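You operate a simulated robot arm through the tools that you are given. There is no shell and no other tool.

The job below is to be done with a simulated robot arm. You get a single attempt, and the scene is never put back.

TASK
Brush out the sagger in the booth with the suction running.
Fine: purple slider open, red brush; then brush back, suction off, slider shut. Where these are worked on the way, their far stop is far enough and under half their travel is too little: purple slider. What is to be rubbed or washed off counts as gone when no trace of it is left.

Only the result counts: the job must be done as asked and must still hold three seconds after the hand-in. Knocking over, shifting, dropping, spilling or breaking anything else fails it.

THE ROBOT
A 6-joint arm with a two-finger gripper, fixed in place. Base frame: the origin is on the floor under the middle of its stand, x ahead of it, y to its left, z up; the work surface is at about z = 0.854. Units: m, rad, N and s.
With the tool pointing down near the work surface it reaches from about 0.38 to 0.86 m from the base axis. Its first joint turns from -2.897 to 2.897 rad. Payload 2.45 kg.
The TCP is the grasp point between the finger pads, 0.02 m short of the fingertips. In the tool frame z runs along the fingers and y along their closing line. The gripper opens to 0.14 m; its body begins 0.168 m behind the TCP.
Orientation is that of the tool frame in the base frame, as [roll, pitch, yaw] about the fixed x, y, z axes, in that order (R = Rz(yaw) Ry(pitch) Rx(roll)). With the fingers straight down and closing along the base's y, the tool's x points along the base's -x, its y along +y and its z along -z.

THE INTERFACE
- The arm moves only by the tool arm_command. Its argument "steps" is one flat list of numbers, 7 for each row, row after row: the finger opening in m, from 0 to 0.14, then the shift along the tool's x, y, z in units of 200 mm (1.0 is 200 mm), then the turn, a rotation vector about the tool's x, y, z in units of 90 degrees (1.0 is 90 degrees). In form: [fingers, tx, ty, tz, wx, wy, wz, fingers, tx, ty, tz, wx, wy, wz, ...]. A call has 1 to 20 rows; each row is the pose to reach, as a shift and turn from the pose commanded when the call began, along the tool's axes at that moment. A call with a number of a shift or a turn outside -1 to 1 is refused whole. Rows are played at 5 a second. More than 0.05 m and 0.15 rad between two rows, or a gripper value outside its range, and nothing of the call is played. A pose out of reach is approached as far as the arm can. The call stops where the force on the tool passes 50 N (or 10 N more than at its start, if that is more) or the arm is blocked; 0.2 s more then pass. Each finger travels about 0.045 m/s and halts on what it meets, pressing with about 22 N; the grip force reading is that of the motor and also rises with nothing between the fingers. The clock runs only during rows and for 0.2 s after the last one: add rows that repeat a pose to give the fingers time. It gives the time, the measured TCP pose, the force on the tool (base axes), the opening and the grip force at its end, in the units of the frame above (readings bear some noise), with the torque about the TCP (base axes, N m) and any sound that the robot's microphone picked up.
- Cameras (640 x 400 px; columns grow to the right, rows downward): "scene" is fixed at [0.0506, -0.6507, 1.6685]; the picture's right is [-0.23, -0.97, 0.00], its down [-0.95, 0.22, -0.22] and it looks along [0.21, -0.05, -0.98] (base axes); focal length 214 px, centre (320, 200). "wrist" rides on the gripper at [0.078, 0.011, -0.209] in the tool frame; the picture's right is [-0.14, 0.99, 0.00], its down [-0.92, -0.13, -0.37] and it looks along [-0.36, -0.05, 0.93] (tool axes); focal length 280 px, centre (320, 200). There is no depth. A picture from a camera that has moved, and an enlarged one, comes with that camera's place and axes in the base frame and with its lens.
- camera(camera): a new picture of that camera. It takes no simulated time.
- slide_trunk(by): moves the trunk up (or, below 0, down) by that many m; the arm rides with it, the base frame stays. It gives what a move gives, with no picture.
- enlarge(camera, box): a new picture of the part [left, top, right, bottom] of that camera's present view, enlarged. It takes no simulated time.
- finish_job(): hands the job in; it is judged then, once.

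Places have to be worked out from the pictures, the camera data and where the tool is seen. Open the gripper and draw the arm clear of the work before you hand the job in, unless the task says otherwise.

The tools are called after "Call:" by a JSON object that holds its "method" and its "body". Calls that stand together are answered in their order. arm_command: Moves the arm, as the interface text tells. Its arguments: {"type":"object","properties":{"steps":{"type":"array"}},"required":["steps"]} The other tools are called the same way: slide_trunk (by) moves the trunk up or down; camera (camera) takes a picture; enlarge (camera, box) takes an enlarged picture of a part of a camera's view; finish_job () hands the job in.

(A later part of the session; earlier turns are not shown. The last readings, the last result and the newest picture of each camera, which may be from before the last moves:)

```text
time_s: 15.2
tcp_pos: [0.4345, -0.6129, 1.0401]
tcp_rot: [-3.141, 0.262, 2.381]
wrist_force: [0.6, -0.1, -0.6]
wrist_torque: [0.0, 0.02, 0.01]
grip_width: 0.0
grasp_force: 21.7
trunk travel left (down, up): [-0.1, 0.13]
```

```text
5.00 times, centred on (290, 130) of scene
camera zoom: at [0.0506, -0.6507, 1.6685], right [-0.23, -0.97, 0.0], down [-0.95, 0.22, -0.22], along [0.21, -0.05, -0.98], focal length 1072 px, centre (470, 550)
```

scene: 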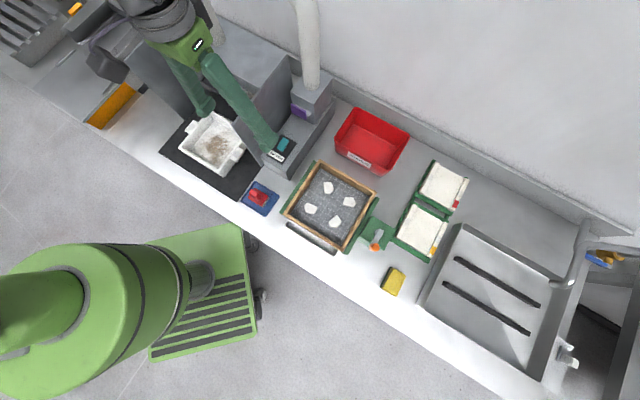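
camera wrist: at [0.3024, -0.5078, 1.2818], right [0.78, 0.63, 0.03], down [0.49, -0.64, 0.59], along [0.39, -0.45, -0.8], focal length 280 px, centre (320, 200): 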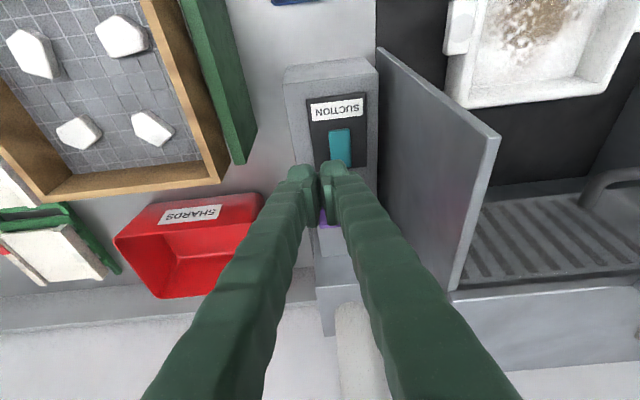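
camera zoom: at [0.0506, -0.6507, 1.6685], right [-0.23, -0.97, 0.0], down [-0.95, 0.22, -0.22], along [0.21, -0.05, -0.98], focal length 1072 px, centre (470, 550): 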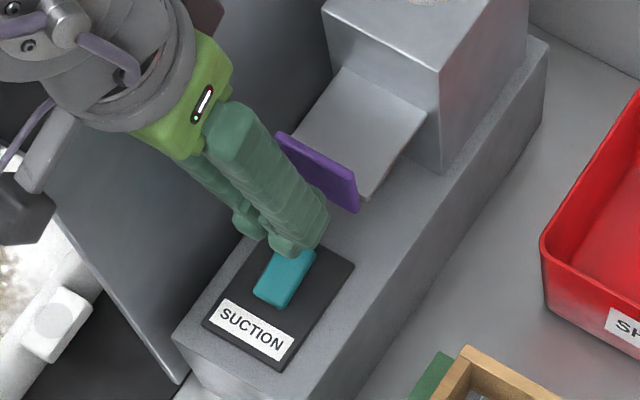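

The fingertips line up with the rocker's far end. I press straight down in small steps to about 1.2 cm past first contact, watching force and sound.

Call:
{"method": "arm_command", "body": {"steps": [0.0, 0.0122, 0, 0.0744, 0, 0, 0, 0.0, 0.0244, 0, 0.1488, 0, 0, 0, 0.0, 0.0292, 0, 0.1786, 0, 0, 0, 0.0, 0.0325, 0, 0.1984, 0, 0, 0, 0.0, 0.0357, 0, 0.2182, 0, 0, 0, 0.0, 0.039, 0, 0.2381, 0, 0, 0, 0.0, 0.0406, 0, 0.248, 0, 0, 0]}}

Call:
{"method": "enlarge", "body": {"camera": "wrist", "box": [250, 100, 410, 240]}}

Call:
{"method": "enlarge", "body": {"camera": "scene", "box": [255, 90, 325, 170]}}

```text
time_s: 16.8
tcp_pos: [0.438, -0.6152, 0.9923]
tcp_rot: [-3.139, 0.269, 2.38]
wrist_force: [2.7, -0.1, 19.0]
wrist_torque: [0.22, 0.04, 0.04]
grip_width: 0.006
grasp_force: 29.5
trunk travel left (down, up): [-0.1, 0.13]
```

```text
2.86 times, centred on (330, 170) of wrist
camera zoom: at [0.3519, -0.5207, 1.1741], right [0.78, 0.63, 0.03], down [0.49, -0.64, 0.6], along [0.4, -0.45, -0.8], focal length 801 px, centre (291, 286)
```

zoom: 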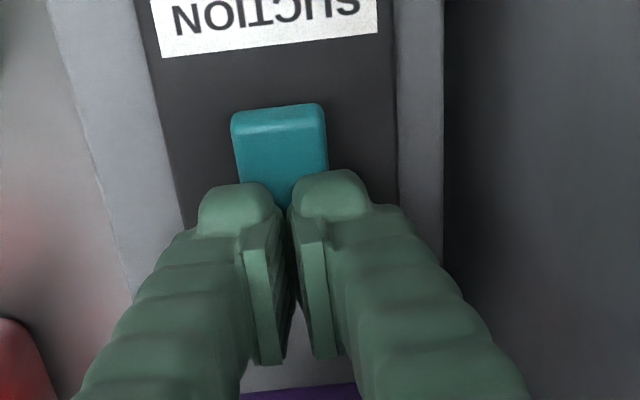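

```text
5.00 times, centred on (290, 130) of scene
camera zoom: at [0.0506, -0.6507, 1.6685], right [-0.23, -0.97, 0.0], down [-0.95, 0.22, -0.22], along [0.21, -0.05, -0.98], focal length 1072 px, centre (470, 550)
```

zoom: 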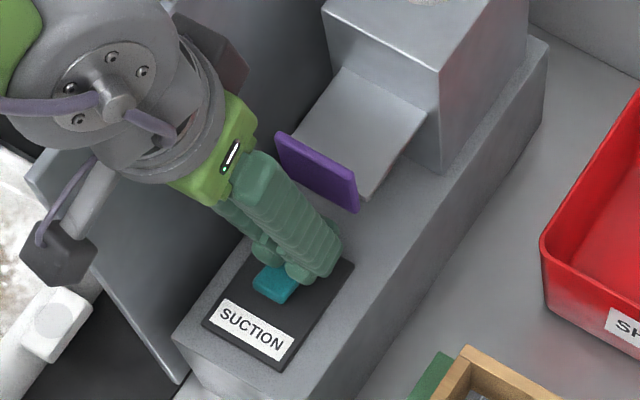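

The press met 19 N, and the near end now looks like it has come up. I lift off and check the rocker and listen for the suction.

Call:
{"method": "arm_command", "body": {"steps": [0.0, -0.026, 0, -0.0966, 0, 0, 0, 0.0, -0.052, 0, -0.1932, 0, 0, 0, 0.0, -0.09, 0, -0.3, 0, 0, 0, 0.0, -0.09, 0, -0.3, 0, 0, 0, 0.0, -0.09, 0, -0.3, 0, 0, 0]}}

Call:
{"method": "enlarge", "body": {"camera": "scene", "box": [278, 132, 308, 156]}}

Call:
{"method": "enlarge", "body": {"camera": "wrist", "box": [250, 80, 410, 240]}}

```text
time_s: 18.0
tcp_pos: [0.4375, -0.6188, 1.053]
tcp_rot: [3.141, 0.261, 2.382]
wrist_force: [-0.1, 0.6, -0.4]
wrist_torque: [0.05, 0.01, -0.01]
grip_width: 0.0
grasp_force: 29.2
trunk travel left (down, up): [-0.1, 0.13]
```

```text
16.00 times, centred on (293, 144) of scene
camera zoom: at [0.0506, -0.6507, 1.6685], right [-0.23, -0.97, 0.0], down [-0.95, 0.22, -0.22], along [0.21, -0.05, -0.98], focal length 3432 px, centre (752, 1096)
```

zoom: 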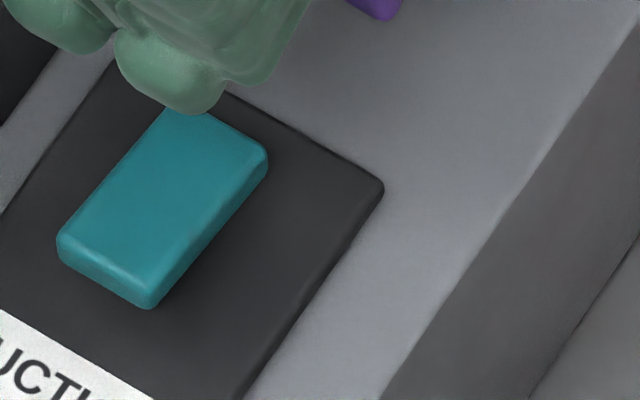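

```text
2.50 times, centred on (330, 160) of wrist
camera zoom: at [0.3517, -0.5226, 1.2352], right [0.78, 0.63, 0.04], down [0.49, -0.64, 0.59], along [0.39, -0.45, -0.8], focal length 701 px, centre (295, 300)
```

zoom: 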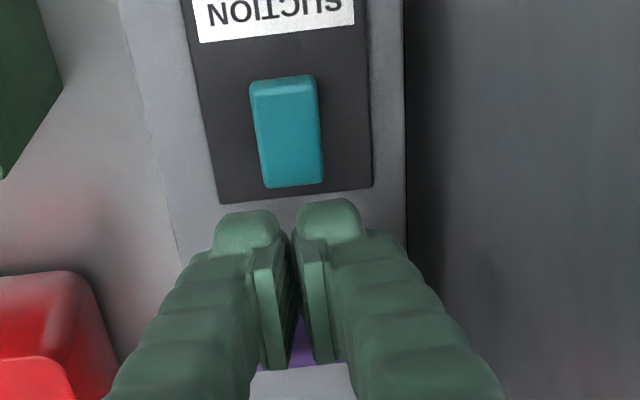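

The rocker's near end rose about 13 mm in the scene view, so it has flipped over fully and the suction switch is on. Now I go for the red brush near (0.283,-0.469): I draw back toward the robot with the fingers closed and set the tool upright.

Call:
{"method": "arm_command", "body": {"steps": [0.0, 0.1739, 0.002, -0.0464, 0, 0.0333, 0, 0.0, 0.3478, 0.004, -0.0928, 0, 0.0667, 0, 0.0, 0.5217, 0.006, -0.1392, 0, 0.1, 0, 0.0, 0.6956, 0.008, -0.1856, 0, 0.1333, 0, 0.0, 0.8695, 0.01, -0.232, 0, 0.1667, 0, 0.0, 0.8695, 0.01, -0.232, 0, 0.1667, 0]}}

Call:
{"method": "camera", "body": {"camera": "wrist"}}

```text
time_s: 19.4
tcp_pos: [0.31, -0.4918, 1.053]
tcp_rot: [3.141, -0.001, 2.381]
wrist_force: [0.0, 0.7, -1.0]
wrist_torque: [-0.03, 0.02, 0.01]
grip_width: 0.0001
grasp_force: 29.5
trunk travel left (down, up): [-0.1, 0.13]
```

```text
taken
camera wrist: at [0.2611, -0.4329, 1.2619], right [0.78, 0.62, 0.0], down [0.58, -0.73, 0.37], along [0.23, -0.29, -0.93], focal length 280 px, centre (320, 200)
```

wrist: 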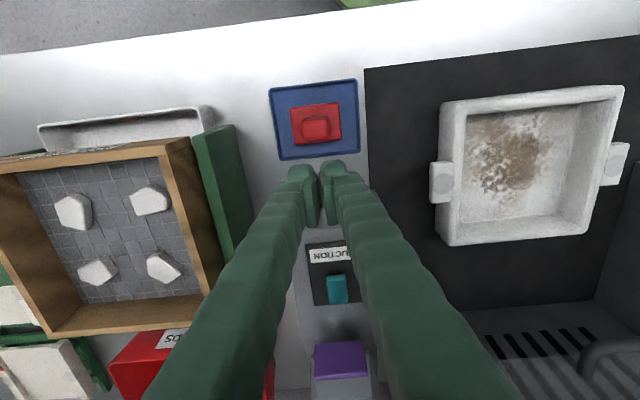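

I enlarge the brush and the sagger from this pose to refine positions and heights.

Call:
{"method": "enlarge", "body": {"camera": "wrist", "box": [265, 75, 365, 165]}}

Call:
{"method": "enlarge", "body": {"camera": "wrist", "box": [420, 70, 640, 260]}}

Call:
{"method": "enlarge", "body": {"camera": "scene", "box": [170, 90, 300, 220]}}

```text
4.44 times, centred on (315, 120) of wrist
camera zoom: at [0.2611, -0.4329, 1.2619], right [0.78, 0.62, 0.0], down [0.58, -0.73, 0.37], along [0.23, -0.29, -0.93], focal length 1246 px, centre (342, 556)
```

zoom: 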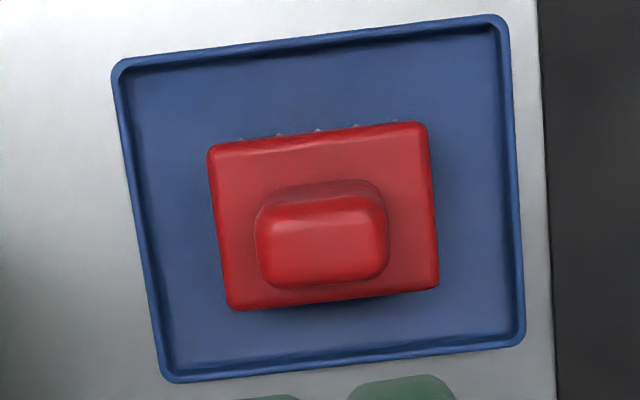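

```text
2.11 times, centred on (530, 165) of wrist
camera zoom: at [0.2611, -0.4329, 1.2619], right [0.78, 0.62, 0.0], down [0.58, -0.73, 0.37], along [0.23, -0.29, -0.93], focal length 590 px, centre (-122, 274)
```

zoom: 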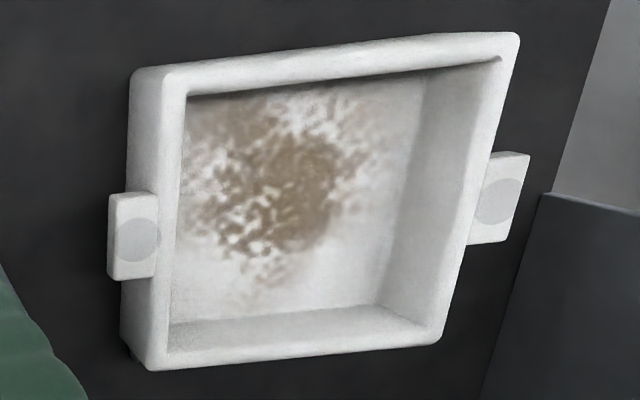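

```text
3.08 times, centred on (235, 155) of scene
camera zoom: at [0.0506, -0.6507, 1.6685], right [-0.23, -0.97, 0.0], down [-0.95, 0.22, -0.22], along [0.21, -0.05, -0.98], focal length 660 px, centre (582, 338)
```

zoom: 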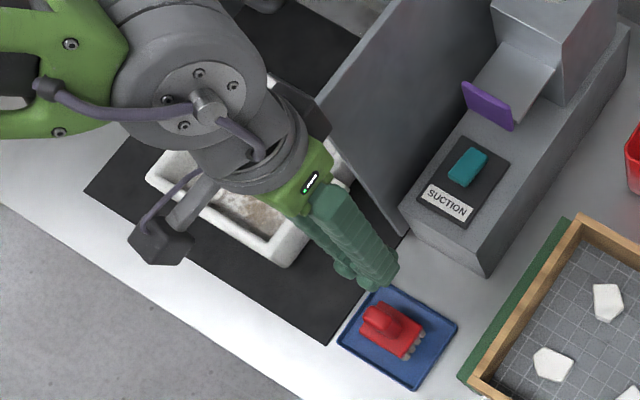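

The brush block is centred at n=0.527, e=-0.145 with its top at about 0.89, and the upright handle, about 31×21 mm, reaches z≈0.948. I open to 0.07 and hover over the handle to check alignment.

Call:
{"method": "arm_command", "body": {"steps": [0.07, 0.0913, -0.0038, 0.1, 0, 0, 0, 0.07, 0.1825, -0.0075, 0.2, 0, 0, 0, 0.07, 0.1825, -0.0075, 0.265, 0, 0, 0, 0.07, 0.1825, -0.0075, 0.265, 0, 0, 0, 0.07, 0.1825, -0.0075, 0.265, 0, 0, 0]}}

Call:
{"method": "enlarge", "body": {"camera": "wrist", "box": [230, 80, 410, 240]}}

Call:
{"method": "enlarge", "body": {"camera": "scene", "box": [200, 130, 310, 230]}}

```text
time_s: 20.6
tcp_pos: [0.2824, -0.4678, 0.9981]
tcp_rot: [-3.141, -0.001, 2.381]
wrist_force: [-0.2, 0.7, 0.4]
wrist_torque: [-0.03, -0.02, 0.03]
grip_width: 0.0704
grasp_force: 0.0
trunk travel left (down, up): [-0.1, 0.13]
```

```text
2.50 times, centred on (320, 160) of wrist
camera zoom: at [0.2339, -0.409, 1.2081], right [0.78, 0.62, 0.0], down [0.58, -0.73, 0.37], along [0.23, -0.29, -0.93], focal length 701 px, centre (320, 300)
```

zoom: 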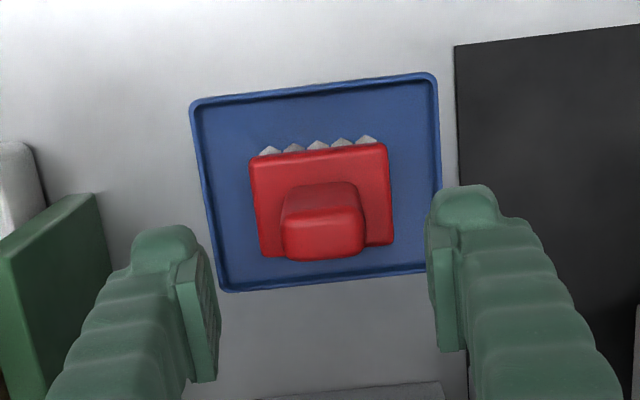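

```text
4.00 times, centred on (255, 180) of scene
camera zoom: at [0.0506, -0.6507, 1.6685], right [-0.23, -0.97, 0.0], down [-0.95, 0.22, -0.22], along [0.21, -0.05, -0.98], focal length 858 px, centre (580, 280)
```

zoom: 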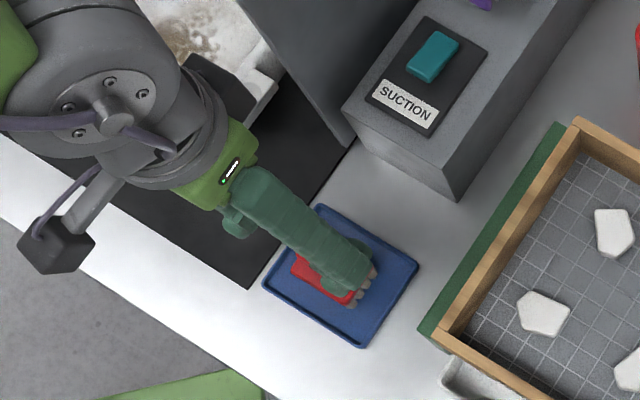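

The tool is centred over the handle to within a millimetre or so. I lower it so that the tips end about 1 cm above the block top.

Call:
{"method": "arm_command", "body": {"steps": [0.07, 0, 0, 0.1, 0, 0, 0, 0.07, 0, 0, 0.2, 0, 0, 0, 0.07, 0, 0, 0.3, 0, 0, 0, 0.07, 0, 0, 0.38, 0, 0, 0, 0.07, 0, 0, 0.38, 0, 0, 0]}}

Call:
{"method": "enlarge", "body": {"camera": "wrist", "box": [230, 80, 410, 240]}}

```text
time_s: 21.8
tcp_pos: [0.2827, -0.4665, 0.922]
tcp_rot: [3.141, 0.001, 2.38]
wrist_force: [-0.7, -1.2, -0.5]
wrist_torque: [0.0, 0.0, 0.0]
grip_width: 0.0699
grasp_force: 0.0
trunk travel left (down, up): [-0.1, 0.13]
```

```text
2.50 times, centred on (320, 160) of wrist
camera zoom: at [0.2337, -0.4083, 1.1326], right [0.78, 0.62, 0.0], down [0.58, -0.73, 0.37], along [0.23, -0.29, -0.93], focal length 701 px, centre (320, 300)
```

zoom: 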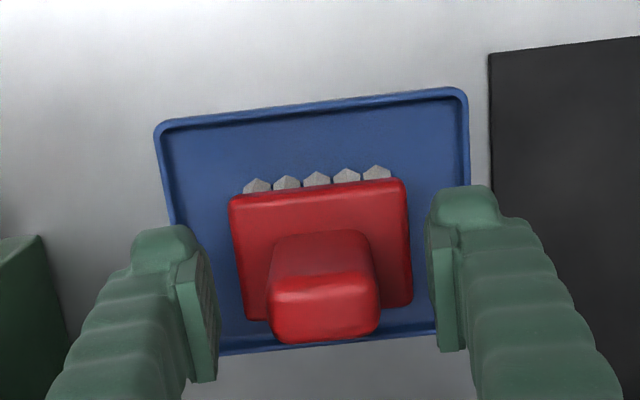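

The handle stands between the pads, so I close on it.

Call:
{"method": "arm_command", "body": {"steps": [0.01, 0, 0, 0, 0, 0, 0, 0.01, 0, 0, 0, 0, 0, 0, 0.01, 0, 0, 0, 0, 0, 0, 0.01, 0, 0, 0, 0, 0, 0, 0.01, 0, 0, 0, 0, 0, 0]}}

Call:
{"method": "enlarge", "body": {"camera": "wrist", "box": [230, 80, 410, 240]}}

```text
time_s: 23.0
tcp_pos: [0.282, -0.4672, 0.9226]
tcp_rot: [-3.141, -0.002, 2.381]
wrist_force: [0.9, -0.6, -0.1]
wrist_torque: [-0.05, -0.02, -0.04]
grip_width: 0.0332
grasp_force: 21.6
trunk travel left (down, up): [-0.1, 0.13]
```

```text
2.50 times, centred on (320, 160) of wrist
camera zoom: at [0.2338, -0.4084, 1.1326], right [0.78, 0.62, 0.0], down [0.58, -0.73, 0.37], along [0.23, -0.29, -0.93], focal length 701 px, centre (320, 300)
```

zoom: 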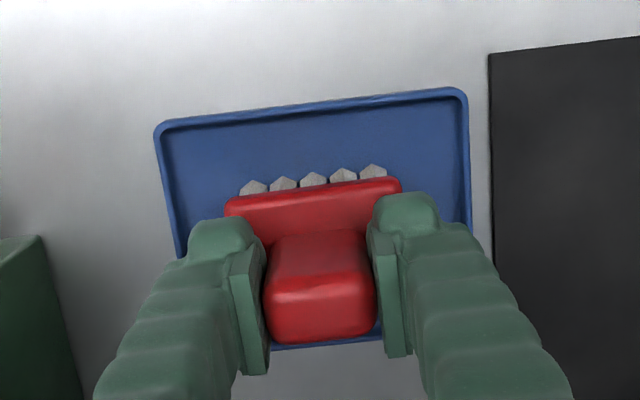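

The handle is held at 0.033 m. I lift the brush 12 cm straight up and check that it hangs true.

Call:
{"method": "arm_command", "body": {"steps": [0.01, 0, 0, -0.1, 0, 0, 0, 0.01, 0, 0, -0.25, 0, 0, 0, 0.01, 0, 0, -0.45, 0, 0, 0, 0.01, 0, 0, -0.6, 0, 0, 0, 0.01, 0, 0, -0.6, 0, 0, 0]}}

Call:
{"method": "camera", "body": {"camera": "wrist"}}

Call:
{"method": "enlarge", "body": {"camera": "scene", "box": [160, 90, 300, 230]}}

```text
time_s: 24.2
tcp_pos: [0.2822, -0.4695, 1.0419]
tcp_rot: [3.141, -0.001, 2.381]
wrist_force: [0.0, 0.4, -1.8]
wrist_torque: [-0.01, -0.01, 0.01]
grip_width: 0.0328
grasp_force: 22.2
trunk travel left (down, up): [-0.1, 0.13]
```

```text
taken
camera wrist: at [0.2344, -0.4099, 1.2518], right [0.78, 0.62, 0.0], down [0.58, -0.73, 0.37], along [0.23, -0.29, -0.93], focal length 280 px, centre (320, 200)
```

wrist: 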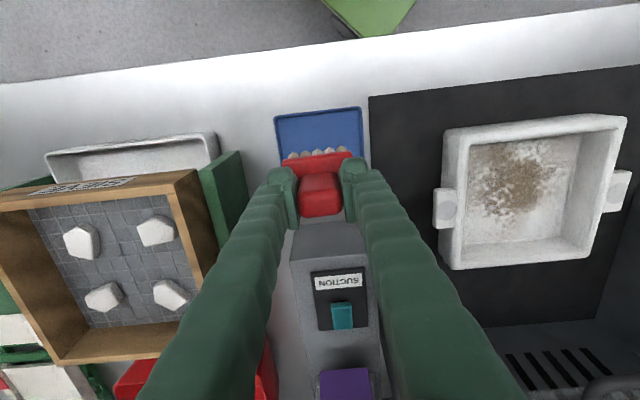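

```text
2.86 times, centred on (230, 160) of scene
camera zoom: at [0.0506, -0.6507, 1.6685], right [-0.23, -0.97, 0.0], down [-0.95, 0.22, -0.22], along [0.21, -0.05, -0.98], focal length 613 px, centre (577, 314)
```

zoom: 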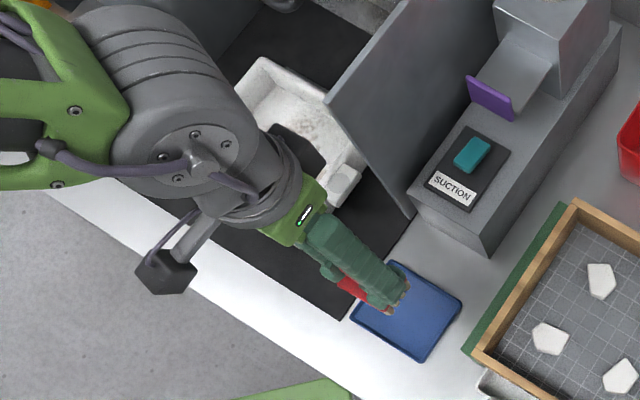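

The brush hangs true. I carry it along the bench front and past the booth's side wall, to look down into the sagger from above before brushing.

Call:
{"method": "arm_command", "body": {"steps": [0.01, 0, 0.15, -0.09, 0, 0, 0, 0.01, 0, 0.35, -0.18, 0, 0, 0, 0.01, 0, 0.55, -0.27, 0, 0, 0, 0.01, 0, 0.75, -0.36, 0, 0, 0, 0.01, 0, 0.95, -0.44, 0, 0, 0, 0.01, 0, 0.95, -0.44, 0, 0, 0]}}

Call:
{"method": "arm_command", "body": {"steps": [0.01, -0.15, 0.1, 0, 0, 0, 0, 0.01, -0.3, 0.2, 0, 0, 0, 0, 0.01, -0.45, 0.3, 0, 0, 0, 0, 0.01, -0.65, 0.4, 0, 0, 0, 0, 0.01, -0.65, 0.4, 0, 0, 0, 0]}}

Call:
{"method": "camera", "body": {"camera": "wrist"}}

Call:
{"method": "enlarge", "body": {"camera": "scene", "box": [140, 30, 300, 220]}}

```text
time_s: 25.6
tcp_pos: [0.4129, -0.3308, 1.1334]
tcp_rot: [3.141, 0.002, 2.379]
wrist_force: [-0.2, 0.7, -0.3]
wrist_torque: [-0.02, 0.03, -0.01]
grip_width: 0.0328
grasp_force: 22.2
trunk travel left (down, up): [-0.1, 0.13]
```

```text
time_s: 26.8
tcp_pos: [0.5633, -0.3623, 1.1334]
tcp_rot: [3.141, 0.001, 2.381]
wrist_force: [0.4, 0.3, -0.4]
wrist_torque: [-0.01, 0.0, -0.01]
grip_width: 0.0329
grasp_force: 22.7
trunk travel left (down, up): [-0.1, 0.13]
```

```text
taken
camera wrist: at [0.5143, -0.3019, 1.3423], right [0.78, 0.62, 0.0], down [0.58, -0.73, 0.37], along [0.23, -0.29, -0.93], focal length 280 px, centre (320, 200)
```

wrist: 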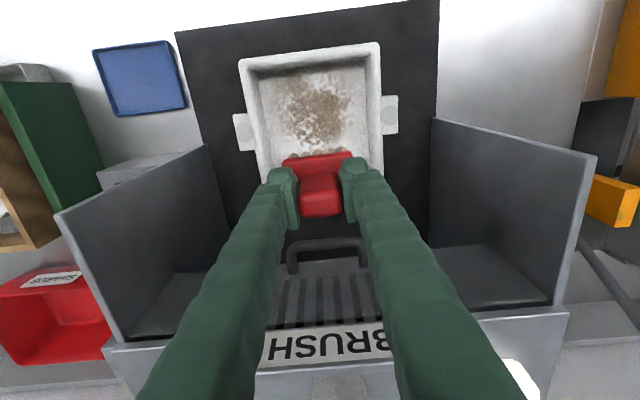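

```text
2.11 times, centred on (220, 125) of scene
camera zoom: at [0.0506, -0.6507, 1.6685], right [-0.23, -0.97, 0.0], down [-0.95, 0.22, -0.22], along [0.21, -0.05, -0.98], focal length 452 px, centre (530, 358)
```

zoom: 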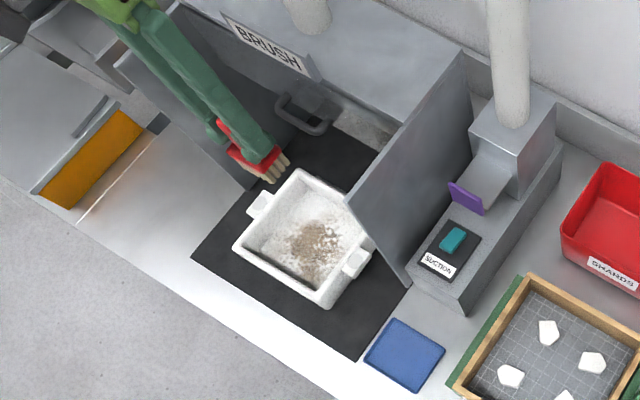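

Now I have an almost overhead view of the sagger. I enlarge it to measure the floor and the dirt.

Call:
{"method": "enlarge", "body": {"camera": "wrist", "box": [220, 30, 410, 190]}}

Call:
{"method": "enlarge", "body": {"camera": "scene", "box": [190, 100, 260, 170]}}

```text
2.50 times, centred on (315, 110) of wrist
camera zoom: at [0.5143, -0.3019, 1.3423], right [0.78, 0.62, 0.0], down [0.58, -0.73, 0.37], along [0.23, -0.29, -0.93], focal length 701 px, centre (332, 425)
```

zoom: 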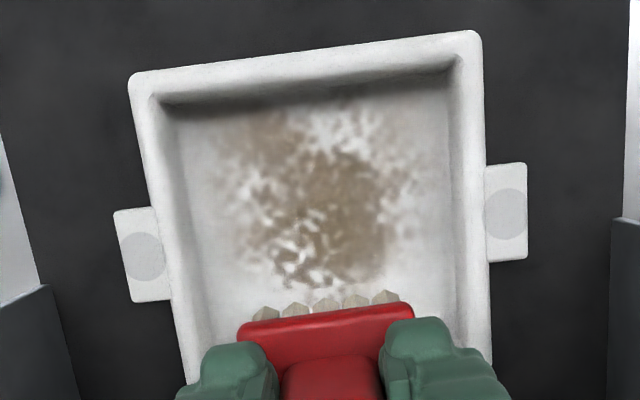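

```text
5.71 times, centred on (225, 135) of scene
camera zoom: at [0.0506, -0.6507, 1.6685], right [-0.23, -0.97, 0.0], down [-0.95, 0.22, -0.22], along [0.21, -0.05, -0.98], focal length 1226 px, centre (863, 571)
```

zoom: 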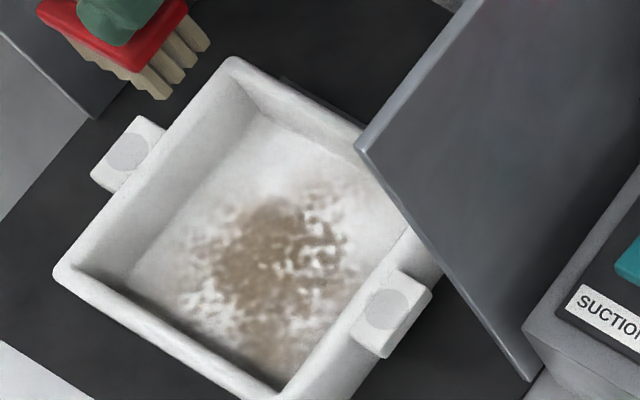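

The sagger floor spans roughly e 0.044–0.211 and n 0.55–0.71, with its rim near z≈0.895. The dirt spans e 0.055–0.195 and n 0.55–0.68. I bring the brush down inside the sagger to just above the floor.

Call:
{"method": "arm_command", "body": {"steps": [0.01, 0.1, 0, 0.15, 0, 0, 0, 0.01, 0.2, 0, 0.35, 0, 0, 0, 0.01, 0.29, 0, 0.55, 0, 0, 0, 0.01, 0.29, 0, 0.75, 0, 0, 0, 0.01, 0.29, 0, 0.867, 0, 0, 0, 0.01, 0.29, 0, 0.867, 0, 0, 0]}}

Call:
{"method": "camera", "body": {"camera": "wrist"}}

Call:
{"method": "enlarge", "body": {"camera": "scene", "box": [170, 80, 280, 190]}}

```text
time_s: 28.2
tcp_pos: [0.5212, -0.3221, 0.9574]
tcp_rot: [-3.14, -0.001, 2.381]
wrist_force: [0.3, -0.1, -1.5]
wrist_torque: [0.01, -0.05, -0.01]
grip_width: 0.0329
grasp_force: 21.7
trunk travel left (down, up): [-0.1, 0.13]
```

```text
taken
camera wrist: at [0.4718, -0.2631, 1.167], right [0.78, 0.62, 0.0], down [0.58, -0.73, 0.37], along [0.23, -0.29, -0.93], focal length 280 px, centre (320, 200)
```

wrist: 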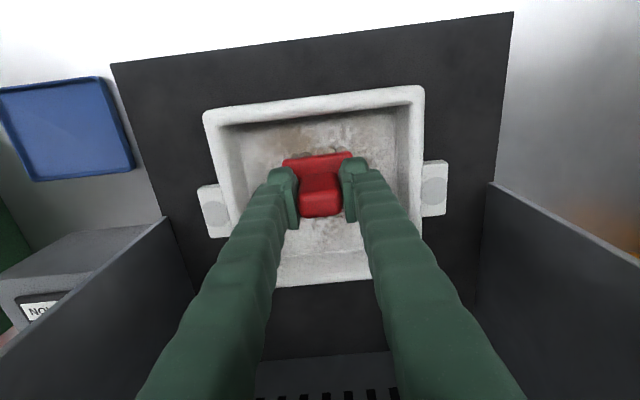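

```text
3.64 times, centred on (225, 135) of scene
camera zoom: at [0.0506, -0.6507, 1.6685], right [-0.23, -0.97, 0.0], down [-0.95, 0.22, -0.22], along [0.21, -0.05, -0.98], focal length 780 px, centre (666, 436)
```

zoom: 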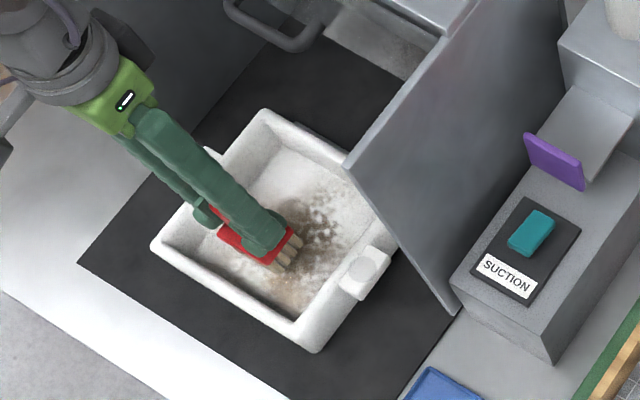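

The brush is inside the sagger over the dirt. I lower it gently toward the floor, reading the vertical force.

Call:
{"method": "arm_command", "body": {"steps": [0.01, 0, 0, 0.05, 0, 0, 0, 0.01, 0, 0, 0.09, 0, 0, 0, 0.01, 0, 0, 0.11, 0, 0, 0, 0.01, 0, 0, 0.12, 0, 0, 0]}}

```text
time_s: 29.2
tcp_pos: [0.5215, -0.3213, 0.9324]
tcp_rot: [3.141, 0.0, 2.38]
wrist_force: [0.4, 0.4, -1.3]
wrist_torque: [0.01, 0.0, 0.03]
grip_width: 0.033
grasp_force: 22.0
trunk travel left (down, up): [-0.1, 0.13]
```

No contact yet at z=0.932, so I go on down in 1–2 mm steps.

Call:
{"method": "arm_command", "body": {"steps": [0.01, 0, 0, 0.01, 0, 0, 0, 0.01, 0, 0, 0.02, 0, 0, 0]}}

```text
time_s: 29.8
tcp_pos: [0.5209, -0.3219, 0.9305]
tcp_rot: [3.14, 0.001, 2.381]
wrist_force: [0.2, -0.9, 15.4]
wrist_torque: [0.02, -0.04, 0.04]
grip_width: 0.0331
grasp_force: 22.0
trunk travel left (down, up): [-0.1, 0.13]
```

Contact: about 16 N on the floor at z≈0.9305. I ease off by 1 mm and make a first stroke along e to see if the dirt comes off.

Call:
{"method": "arm_command", "body": {"steps": [0.01, 0, 0, -0.005, 0, 0, 0, 0.01, 0, 0.08, -0.005, 0, 0, 0, 0.01, 0, 0.16, -0.005, 0, 0, 0, 0.01, 0, 0.25, -0.005, 0, 0, 0]}}

Call:
{"method": "enlarge", "body": {"camera": "wrist", "box": [180, 70, 460, 300]}}

Call:
{"method": "enlarge", "body": {"camera": "scene", "box": [170, 80, 280, 190]}}

```text
time_s: 30.8
tcp_pos: [0.5549, -0.2847, 0.9319]
tcp_rot: [3.141, -0.001, 2.382]
wrist_force: [1.7, 1.4, 3.8]
wrist_torque: [0.06, -0.16, 0.04]
grip_width: 0.033
grasp_force: 21.8
trunk travel left (down, up): [-0.1, 0.13]
```

```text
1.74 times, centred on (320, 185) of wrist
camera zoom: at [0.5062, -0.2256, 1.1405], right [0.78, 0.62, 0.0], down [0.58, -0.73, 0.37], along [0.23, -0.29, -0.93], focal length 488 px, centre (320, 226)
```

zoom: 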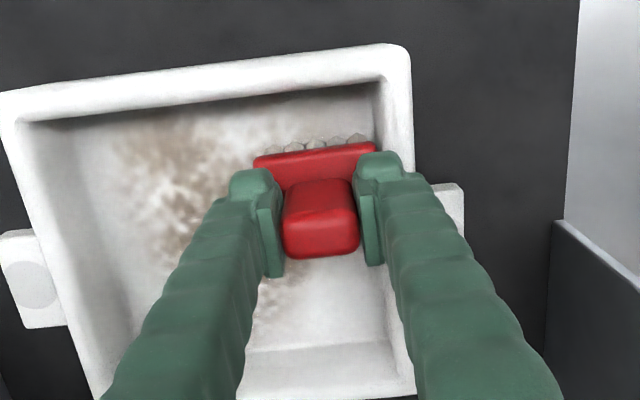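

```text
3.64 times, centred on (225, 135) of scene
camera zoom: at [0.0506, -0.6507, 1.6685], right [-0.23, -0.97, 0.0], down [-0.95, 0.22, -0.22], along [0.21, -0.05, -0.98], focal length 780 px, centre (666, 436)
```

zoom: 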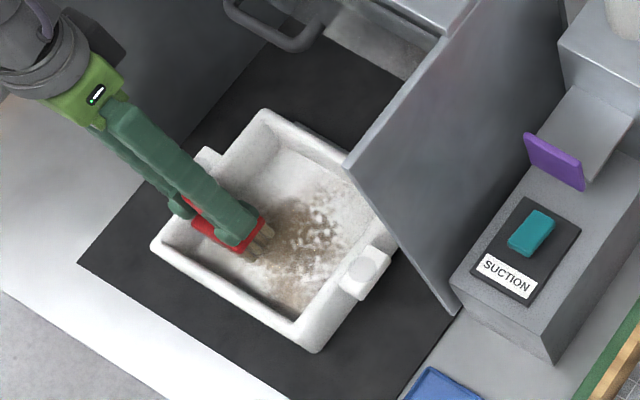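

The force is about 4 N and the brush slides well. I stroke back along the same band to the left wall.

Call:
{"method": "arm_command", "body": {"steps": [0.01, 0, -0.1, 0, 0, 0, 0, 0.01, 0, -0.2, 0, 0, 0, 0, 0.01, 0, -0.3, 0, 0, 0, 0, 0.01, 0, -0.4, 0, 0, 0, 0, 0.01, 0, -0.5, 0, 0, 0, 0]}}

Call:
{"method": "enlarge", "body": {"camera": "wrist", "box": [180, 70, 460, 300]}}

Call:
{"method": "enlarge", "body": {"camera": "scene", "box": [170, 80, 280, 190]}}

```text
time_s: 32.0
tcp_pos: [0.4872, -0.3587, 0.9329]
tcp_rot: [3.141, 0.0, 2.381]
wrist_force: [-0.4, 0.5, -1.2]
wrist_torque: [0.0, 0.01, 0.0]
grip_width: 0.033
grasp_force: 22.7
trunk travel left (down, up): [-0.1, 0.13]
```

```text
1.74 times, centred on (320, 185) of wrist
camera zoom: at [0.4383, -0.2985, 1.1413], right [0.78, 0.62, 0.0], down [0.58, -0.73, 0.37], along [0.23, -0.29, -0.93], focal length 488 px, centre (320, 226)
```

zoom: 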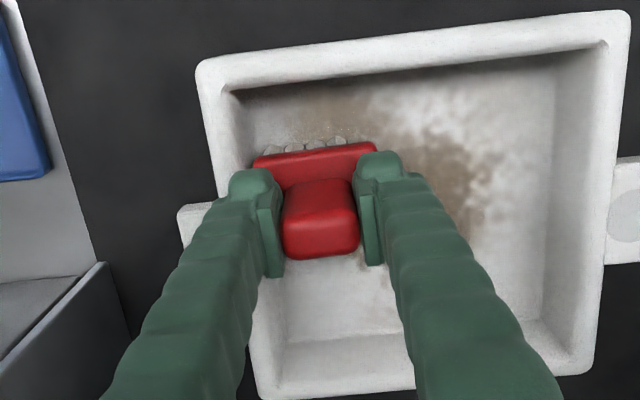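

```text
3.64 times, centred on (225, 135) of scene
camera zoom: at [0.0506, -0.6507, 1.6685], right [-0.23, -0.97, 0.0], down [-0.95, 0.22, -0.22], along [0.21, -0.05, -0.98], focal length 780 px, centre (666, 436)
```

zoom: 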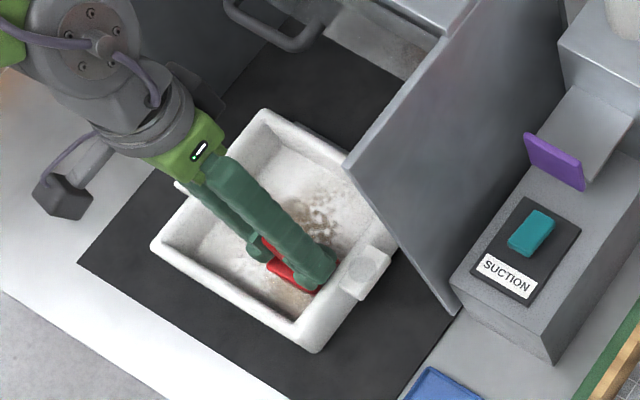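

The brush lost contact at the left end (no vertical force). I look closely at what the strokes removed so far.

Call:
{"method": "enlarge", "body": {"camera": "wrist", "box": [340, 90, 460, 200]}}

Call:
{"method": "enlarge", "body": {"camera": "scene", "box": [200, 110, 260, 170]}}

```text
3.64 times, centred on (400, 145) of wrist
camera zoom: at [0.4383, -0.2985, 1.1413], right [0.78, 0.62, 0.0], down [0.58, -0.73, 0.37], along [0.23, -0.29, -0.93], focal length 1020 px, centre (29, 400)
```

zoom: 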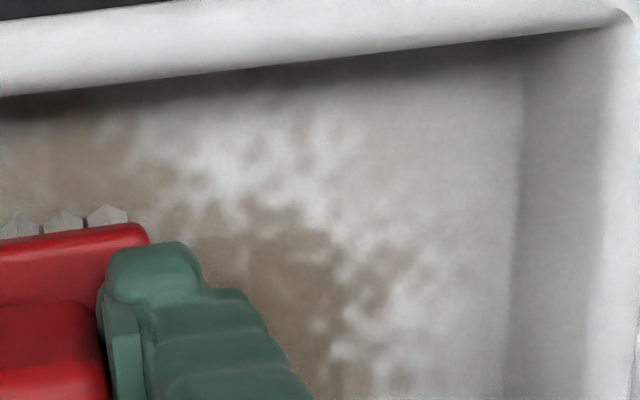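

```text
6.67 times, centred on (230, 140) of scene
camera zoom: at [0.0506, -0.6507, 1.6685], right [-0.23, -0.97, 0.0], down [-0.95, 0.22, -0.22], along [0.21, -0.05, -0.98], focal length 1430 px, centre (920, 600)
```

zoom: 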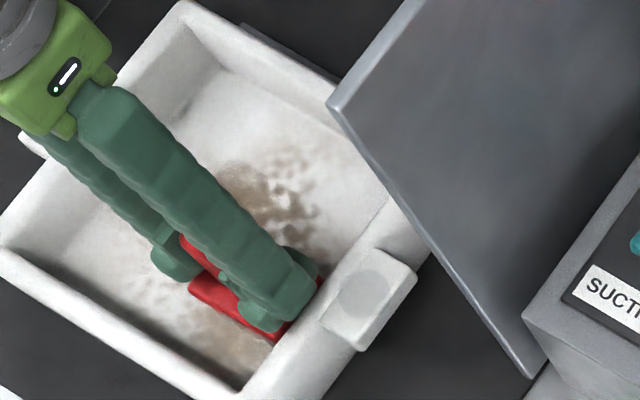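

The core of the dirt is still there, so light contact isn't enough. I press about 2 mm lower and stroke the same band firmly, to the right wall and back.

Call:
{"method": "arm_command", "body": {"steps": [0.01, 0, 0, 0.01, 0, 0, 0, 0.01, 0, 0.08, 0.01, 0, 0, 0, 0.01, 0, 0.16, 0.01, 0, 0, 0, 0.01, 0, 0.24, 0.01, 0, 0, 0, 0.01, 0, 0.32, 0.01, 0, 0, 0, 0.01, 0, 0.4, 0.01, 0, 0, 0, 0.01, 0, 0.5, 0.01, 0, 0, 0]}}

Call:
{"method": "enlarge", "body": {"camera": "wrist", "box": [180, 70, 460, 300]}}

Call:
{"method": "enlarge", "body": {"camera": "scene", "box": [190, 100, 270, 180]}}

```text
time_s: 33.6
tcp_pos: [0.5553, -0.2832, 0.9292]
tcp_rot: [3.141, 0.001, 2.382]
wrist_force: [-0.1, -0.8, 9.2]
wrist_torque: [-0.01, 0.04, 0.05]
grip_width: 0.0326
grasp_force: 21.9
trunk travel left (down, up): [-0.1, 0.13]
```

```text
1.74 times, centred on (320, 185) of wrist
camera zoom: at [0.5061, -0.2246, 1.1385], right [0.78, 0.62, 0.0], down [0.58, -0.73, 0.37], along [0.23, -0.29, -0.93], focal length 488 px, centre (320, 226)
```

zoom: 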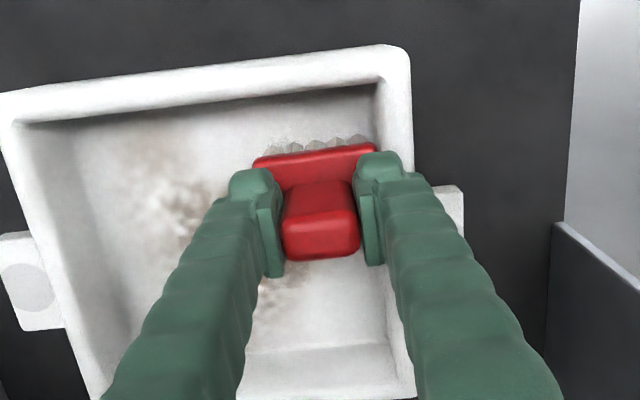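

```text
5.00 times, centred on (230, 140) of scene
camera zoom: at [0.0506, -0.6507, 1.6685], right [-0.23, -0.97, 0.0], down [-0.95, 0.22, -0.22], along [0.21, -0.05, -0.98], focal length 1072 px, centre (770, 500)
```

zoom: 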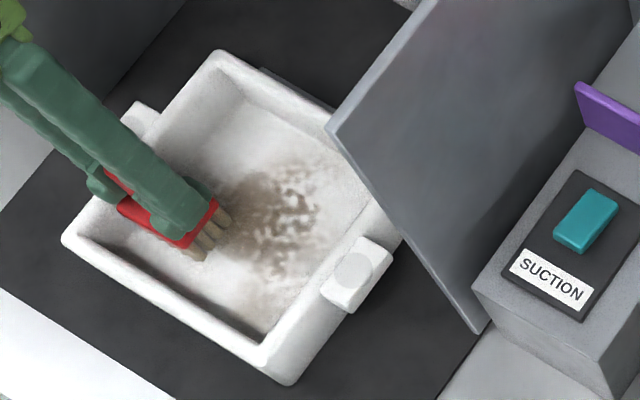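

The dirt is clearly fading under firmer strokes at about 9 N. I now raster over the near half of the floor (n 0.598 → 0.570) with repeated strokes along e.

Call:
{"method": "arm_command", "body": {"steps": [0.01, 0, -0.1275, 0, 0, 0, 0, 0.01, 0, -0.255, 0, 0, 0, 0, 0.01, 0, -0.3825, 0, 0, 0, 0, 0.01, 0, -0.51, 0, 0, 0, 0, 0.01, 0.07, -0.51, 0, 0, 0, 0, 0.01, 0.07, -0.3825, 0, 0, 0, 0, 0.01, 0.07, -0.255, 0, 0, 0, 0, 0.01, 0.07, -0.1275, 0, 0, 0, 0, 0.01, 0.07, 0, 0, 0, 0, 0, 0.01, 0.14, 0, 0, 0, 0, 0, 0.01, 0.14, -0.1275, 0, 0, 0, 0, 0.01, 0.14, -0.255, 0, 0, 0, 0, 0.01, 0.14, -0.3825, 0, 0, 0, 0, 0.01, 0.14, -0.51, 0, 0, 0, 0, 0.01, 0.14, -0.3825, 0, 0, 0, 0, 0.01, 0.14, -0.255, 0, 0, 0, 0, 0.01, 0.14, -0.1275, 0, 0, 0, 0, 0.01, 0.14, 0, 0, 0, 0, 0]}}

Call:
{"method": "enlarge", "body": {"camera": "wrist", "box": [180, 70, 460, 300]}}

Call:
{"method": "enlarge", "body": {"camera": "scene", "box": [190, 100, 270, 180]}}

```text
time_s: 37.4
tcp_pos: [0.534, -0.2653, 0.9273]
tcp_rot: [3.141, 0.002, 2.38]
wrist_force: [-1.3, -2.1, 11.5]
wrist_torque: [0.05, 0.11, 0.08]
grip_width: 0.033
grasp_force: 21.7
trunk travel left (down, up): [-0.1, 0.13]
```

```text
1.74 times, centred on (320, 185) of wrist
camera zoom: at [0.4863, -0.2051, 1.137], right [0.78, 0.62, 0.0], down [0.58, -0.73, 0.37], along [0.23, -0.29, -0.93], focal length 488 px, centre (320, 226)
```

zoom: 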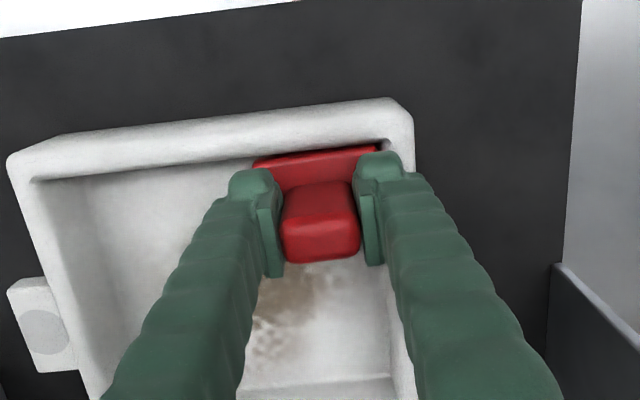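

```text
5.00 times, centred on (230, 140) of scene
camera zoom: at [0.0506, -0.6507, 1.6685], right [-0.23, -0.97, 0.0], down [-0.95, 0.22, -0.22], along [0.21, -0.05, -0.98], focal length 1072 px, centre (770, 500)
```

zoom: 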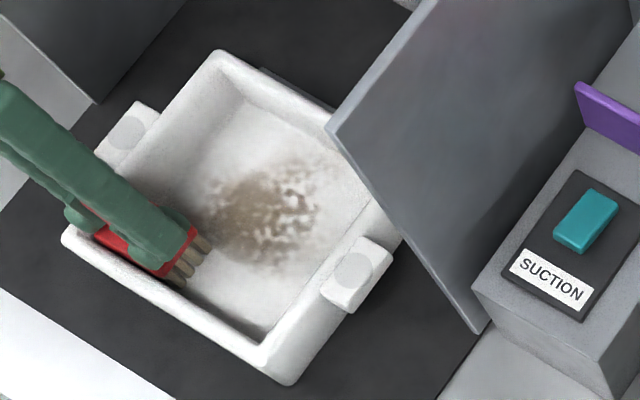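

The near strip is white now and the sagger hasn't moved. I raster on toward the far side (n 0.605 → 0.665).

Call:
{"method": "arm_command", "body": {"steps": [0.01, -0.175, 0, 0, 0, 0, 0, 0.01, -0.175, -0.1275, 0, 0, 0, 0, 0.01, -0.175, -0.255, 0, 0, 0, 0, 0.01, -0.175, -0.3825, 0, 0, 0, 0, 0.01, -0.175, -0.51, 0, 0, 0, 0, 0.01, -0.275, -0.51, 0, 0, 0, 0, 0.01, -0.275, -0.3825, 0, 0, 0, 0, 0.01, -0.275, -0.255, 0, 0, 0, 0, 0.01, -0.275, -0.1275, 0, 0, 0, 0, 0.01, -0.275, 0, 0, 0, 0, 0, 0.01, -0.375, 0, 0, 0, 0, 0, 0.01, -0.375, -0.1275, 0, 0, 0, 0, 0.01, -0.375, -0.255, 0, 0, 0, 0, 0.01, -0.375, -0.3825, 0, 0, 0, 0, 0.01, -0.375, -0.51, 0, 0, 0, 0, 0.01, -0.475, -0.51, 0, 0, 0, 0, 0.01, -0.475, -0.3825, 0, 0, 0, 0, 0.01, -0.475, -0.255, 0, 0, 0, 0, 0.01, -0.475, -0.1275, 0, 0, 0, 0, 0.01, -0.475, 0, 0, 0, 0, 0]}}

Call:
{"method": "enlarge", "body": {"camera": "wrist", "box": [180, 50, 460, 300]}}

Call:
{"method": "enlarge", "body": {"camera": "scene", "box": [190, 100, 270, 180]}}

```text
time_s: 41.6
tcp_pos: [0.6035, -0.331, 0.9295]
tcp_rot: [3.141, 0.001, 2.381]
wrist_force: [-0.6, 0.8, -1.0]
wrist_torque: [-0.04, 0.01, -0.04]
grip_width: 0.0329
grasp_force: 22.3
trunk travel left (down, up): [-0.1, 0.13]
```

```text
1.60 times, centred on (320, 175) of wrist
camera zoom: at [0.5545, -0.2719, 1.1391], right [0.78, 0.62, 0.0], down [0.58, -0.73, 0.37], along [0.23, -0.29, -0.93], focal length 449 px, centre (320, 240)
```

zoom: 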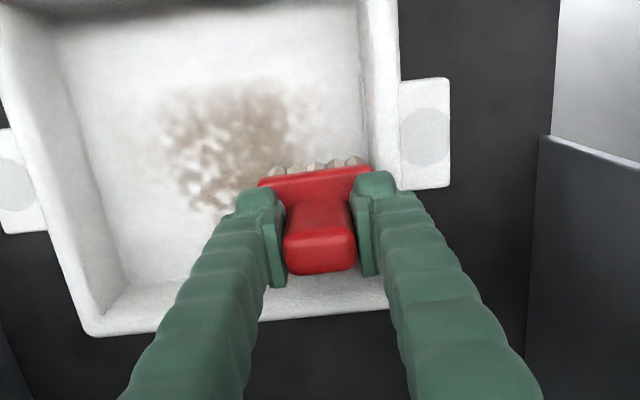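

```text
5.00 times, centred on (230, 140) of scene
camera zoom: at [0.0506, -0.6507, 1.6685], right [-0.23, -0.97, 0.0], down [-0.95, 0.22, -0.22], along [0.21, -0.05, -0.98], focal length 1072 px, centre (770, 500)
```

zoom: 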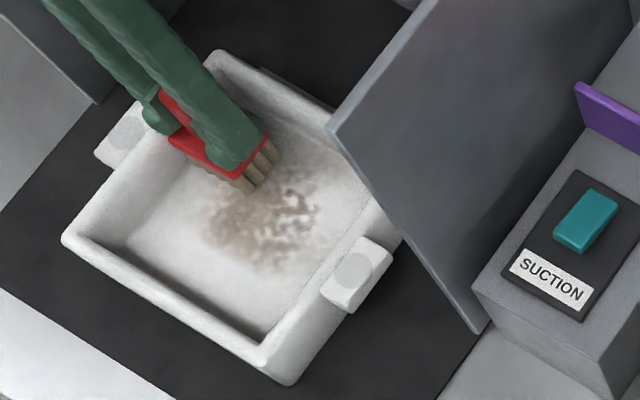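

There's no contact force at this spot now; the brush has settled up a little in the grip. I lower it 2.5 mm and check the force.

Call:
{"method": "arm_command", "body": {"steps": [0.01, 0, 0, 0.0065, 0, 0, 0, 0.01, 0, 0, 0.0125, 0, 0, 0]}}

```text
time_s: 42.2
tcp_pos: [0.6031, -0.3319, 0.9277]
tcp_rot: [-3.14, -0.001, 2.379]
wrist_force: [-3.7, -2.4, 1.9]
wrist_torque: [-0.08, 0.05, -0.03]
grip_width: 0.033
grasp_force: 21.4
trunk travel left (down, up): [-0.1, 0.13]
```

Contact begins here at z≈0.928. I press another 1.5 mm and raster back over the remaining patch (n 0.666 → 0.60).

Call:
{"method": "arm_command", "body": {"steps": [0.01, 0, 0, 0.0075, 0, 0, 0, 0.01, 0, -0.1275, 0.0075, 0, 0, 0, 0.01, 0, -0.255, 0.0075, 0, 0, 0, 0.01, 0, -0.3825, 0.0075, 0, 0, 0, 0.01, 0, -0.5, 0.0075, 0, 0, 0, 0.01, 0.1, -0.5, 0.0075, 0, 0, 0, 0.01, 0.1, -0.3825, 0.0075, 0, 0, 0, 0.01, 0.1, -0.255, 0.0075, 0, 0, 0, 0.01, 0.1, -0.1275, 0.0075, 0, 0, 0, 0.01, 0.1, 0, 0.0075, 0, 0, 0, 0.01, 0.2, 0, 0.0075, 0, 0, 0, 0.01, 0.2, -0.1275, 0.0075, 0, 0, 0, 0.01, 0.2, -0.255, 0.0075, 0, 0, 0, 0.01, 0.2, -0.3825, 0.0075, 0, 0, 0, 0.01, 0.2, -0.5, 0.0075, 0, 0, 0, 0.01, 0.3, -0.5, 0.0075, 0, 0, 0, 0.01, 0.3, -0.3825, 0.0075, 0, 0, 0, 0.01, 0.3, -0.255, 0.0075, 0, 0, 0, 0.01, 0.3, -0.1275, 0.0075, 0, 0, 0, 0.01, 0.3, 0, 0.0075, 0, 0, 0]}}

Call:
{"method": "enlarge", "body": {"camera": "wrist", "box": [180, 50, 460, 300]}}

Call:
{"method": "enlarge", "body": {"camera": "scene", "box": [190, 100, 270, 180]}}

```text
time_s: 46.4
tcp_pos: [0.5619, -0.2891, 0.926]
tcp_rot: [3.139, 0.002, 2.381]
wrist_force: [0.2, -0.9, 10.4]
wrist_torque: [0.3, -0.25, 0.02]
grip_width: 0.0326
grasp_force: 22.2
trunk travel left (down, up): [-0.1, 0.13]
```

```text
1.60 times, centred on (320, 175) of wrist
camera zoom: at [0.5124, -0.2296, 1.1344], right [0.78, 0.62, 0.0], down [0.58, -0.73, 0.37], along [0.23, -0.29, -0.93], focal length 449 px, centre (320, 240)
```

zoom: 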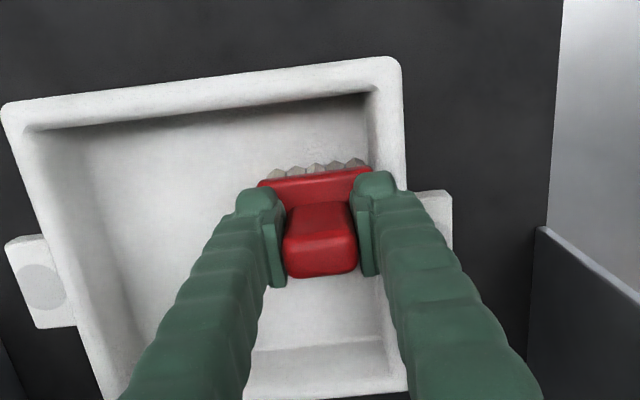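

```text
5.00 times, centred on (230, 140) of scene
camera zoom: at [0.0506, -0.6507, 1.6685], right [-0.23, -0.97, 0.0], down [-0.95, 0.22, -0.22], along [0.21, -0.05, -0.98], focal length 1072 px, centre (770, 500)
```

zoom: 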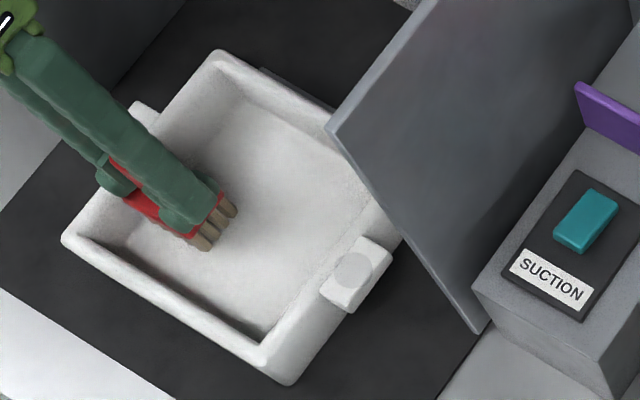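

The floor looks white all over. I lift the brush out and inspect the floor, edges included, for any trace.

Call:
{"method": "arm_command", "body": {"steps": [0.01, 0, -0.05, -0.1, 0, 0, 0, 0.01, 0, -0.15, -0.3, 0, 0, 0, 0.01, -0.1, -0.25, -0.5, 0, 0, 0, 0.01, -0.2, -0.25, -0.7, 0, 0, 0, 0.01, -0.3, -0.25, -0.9, 0, 0, 0, 0.01, -0.3, -0.25, -0.9, 0, 0, 0]}}

Call:
{"method": "enlarge", "body": {"camera": "wrist", "box": [220, 20, 420, 190]}}

Call:
{"method": "enlarge", "body": {"camera": "scene", "box": [195, 105, 255, 165]}}

```text
time_s: 47.8
tcp_pos: [0.57, -0.3681, 1.1064]
tcp_rot: [3.141, -0.001, 2.38]
wrist_force: [0.6, -0.1, -1.0]
wrist_torque: [0.04, 0.02, 0.01]
grip_width: 0.0327
grasp_force: 22.3
trunk travel left (down, up): [-0.1, 0.13]
```

```text
2.35 times, centred on (320, 105) of wrist
camera zoom: at [0.5217, -0.3084, 1.3158], right [0.78, 0.62, 0.0], down [0.58, -0.73, 0.37], along [0.23, -0.29, -0.93], focal length 660 px, centre (320, 424)
```

zoom: 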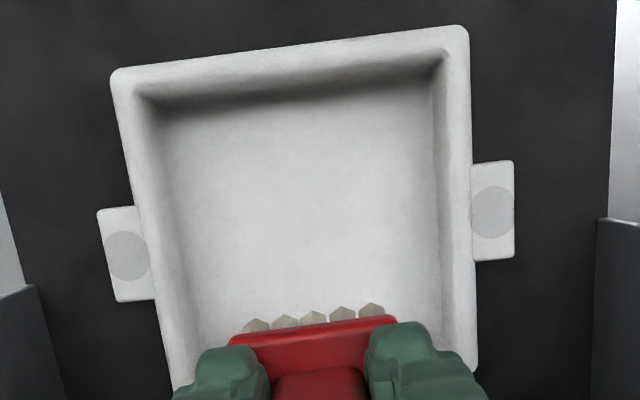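

```text
6.67 times, centred on (225, 135) of scene
camera zoom: at [0.0506, -0.6507, 1.6685], right [-0.23, -0.97, 0.0], down [-0.95, 0.22, -0.22], along [0.21, -0.05, -0.98], focal length 1430 px, centre (953, 633)
```

zoom: 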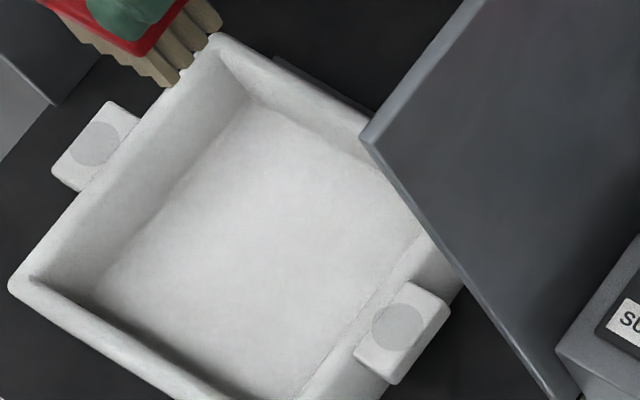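

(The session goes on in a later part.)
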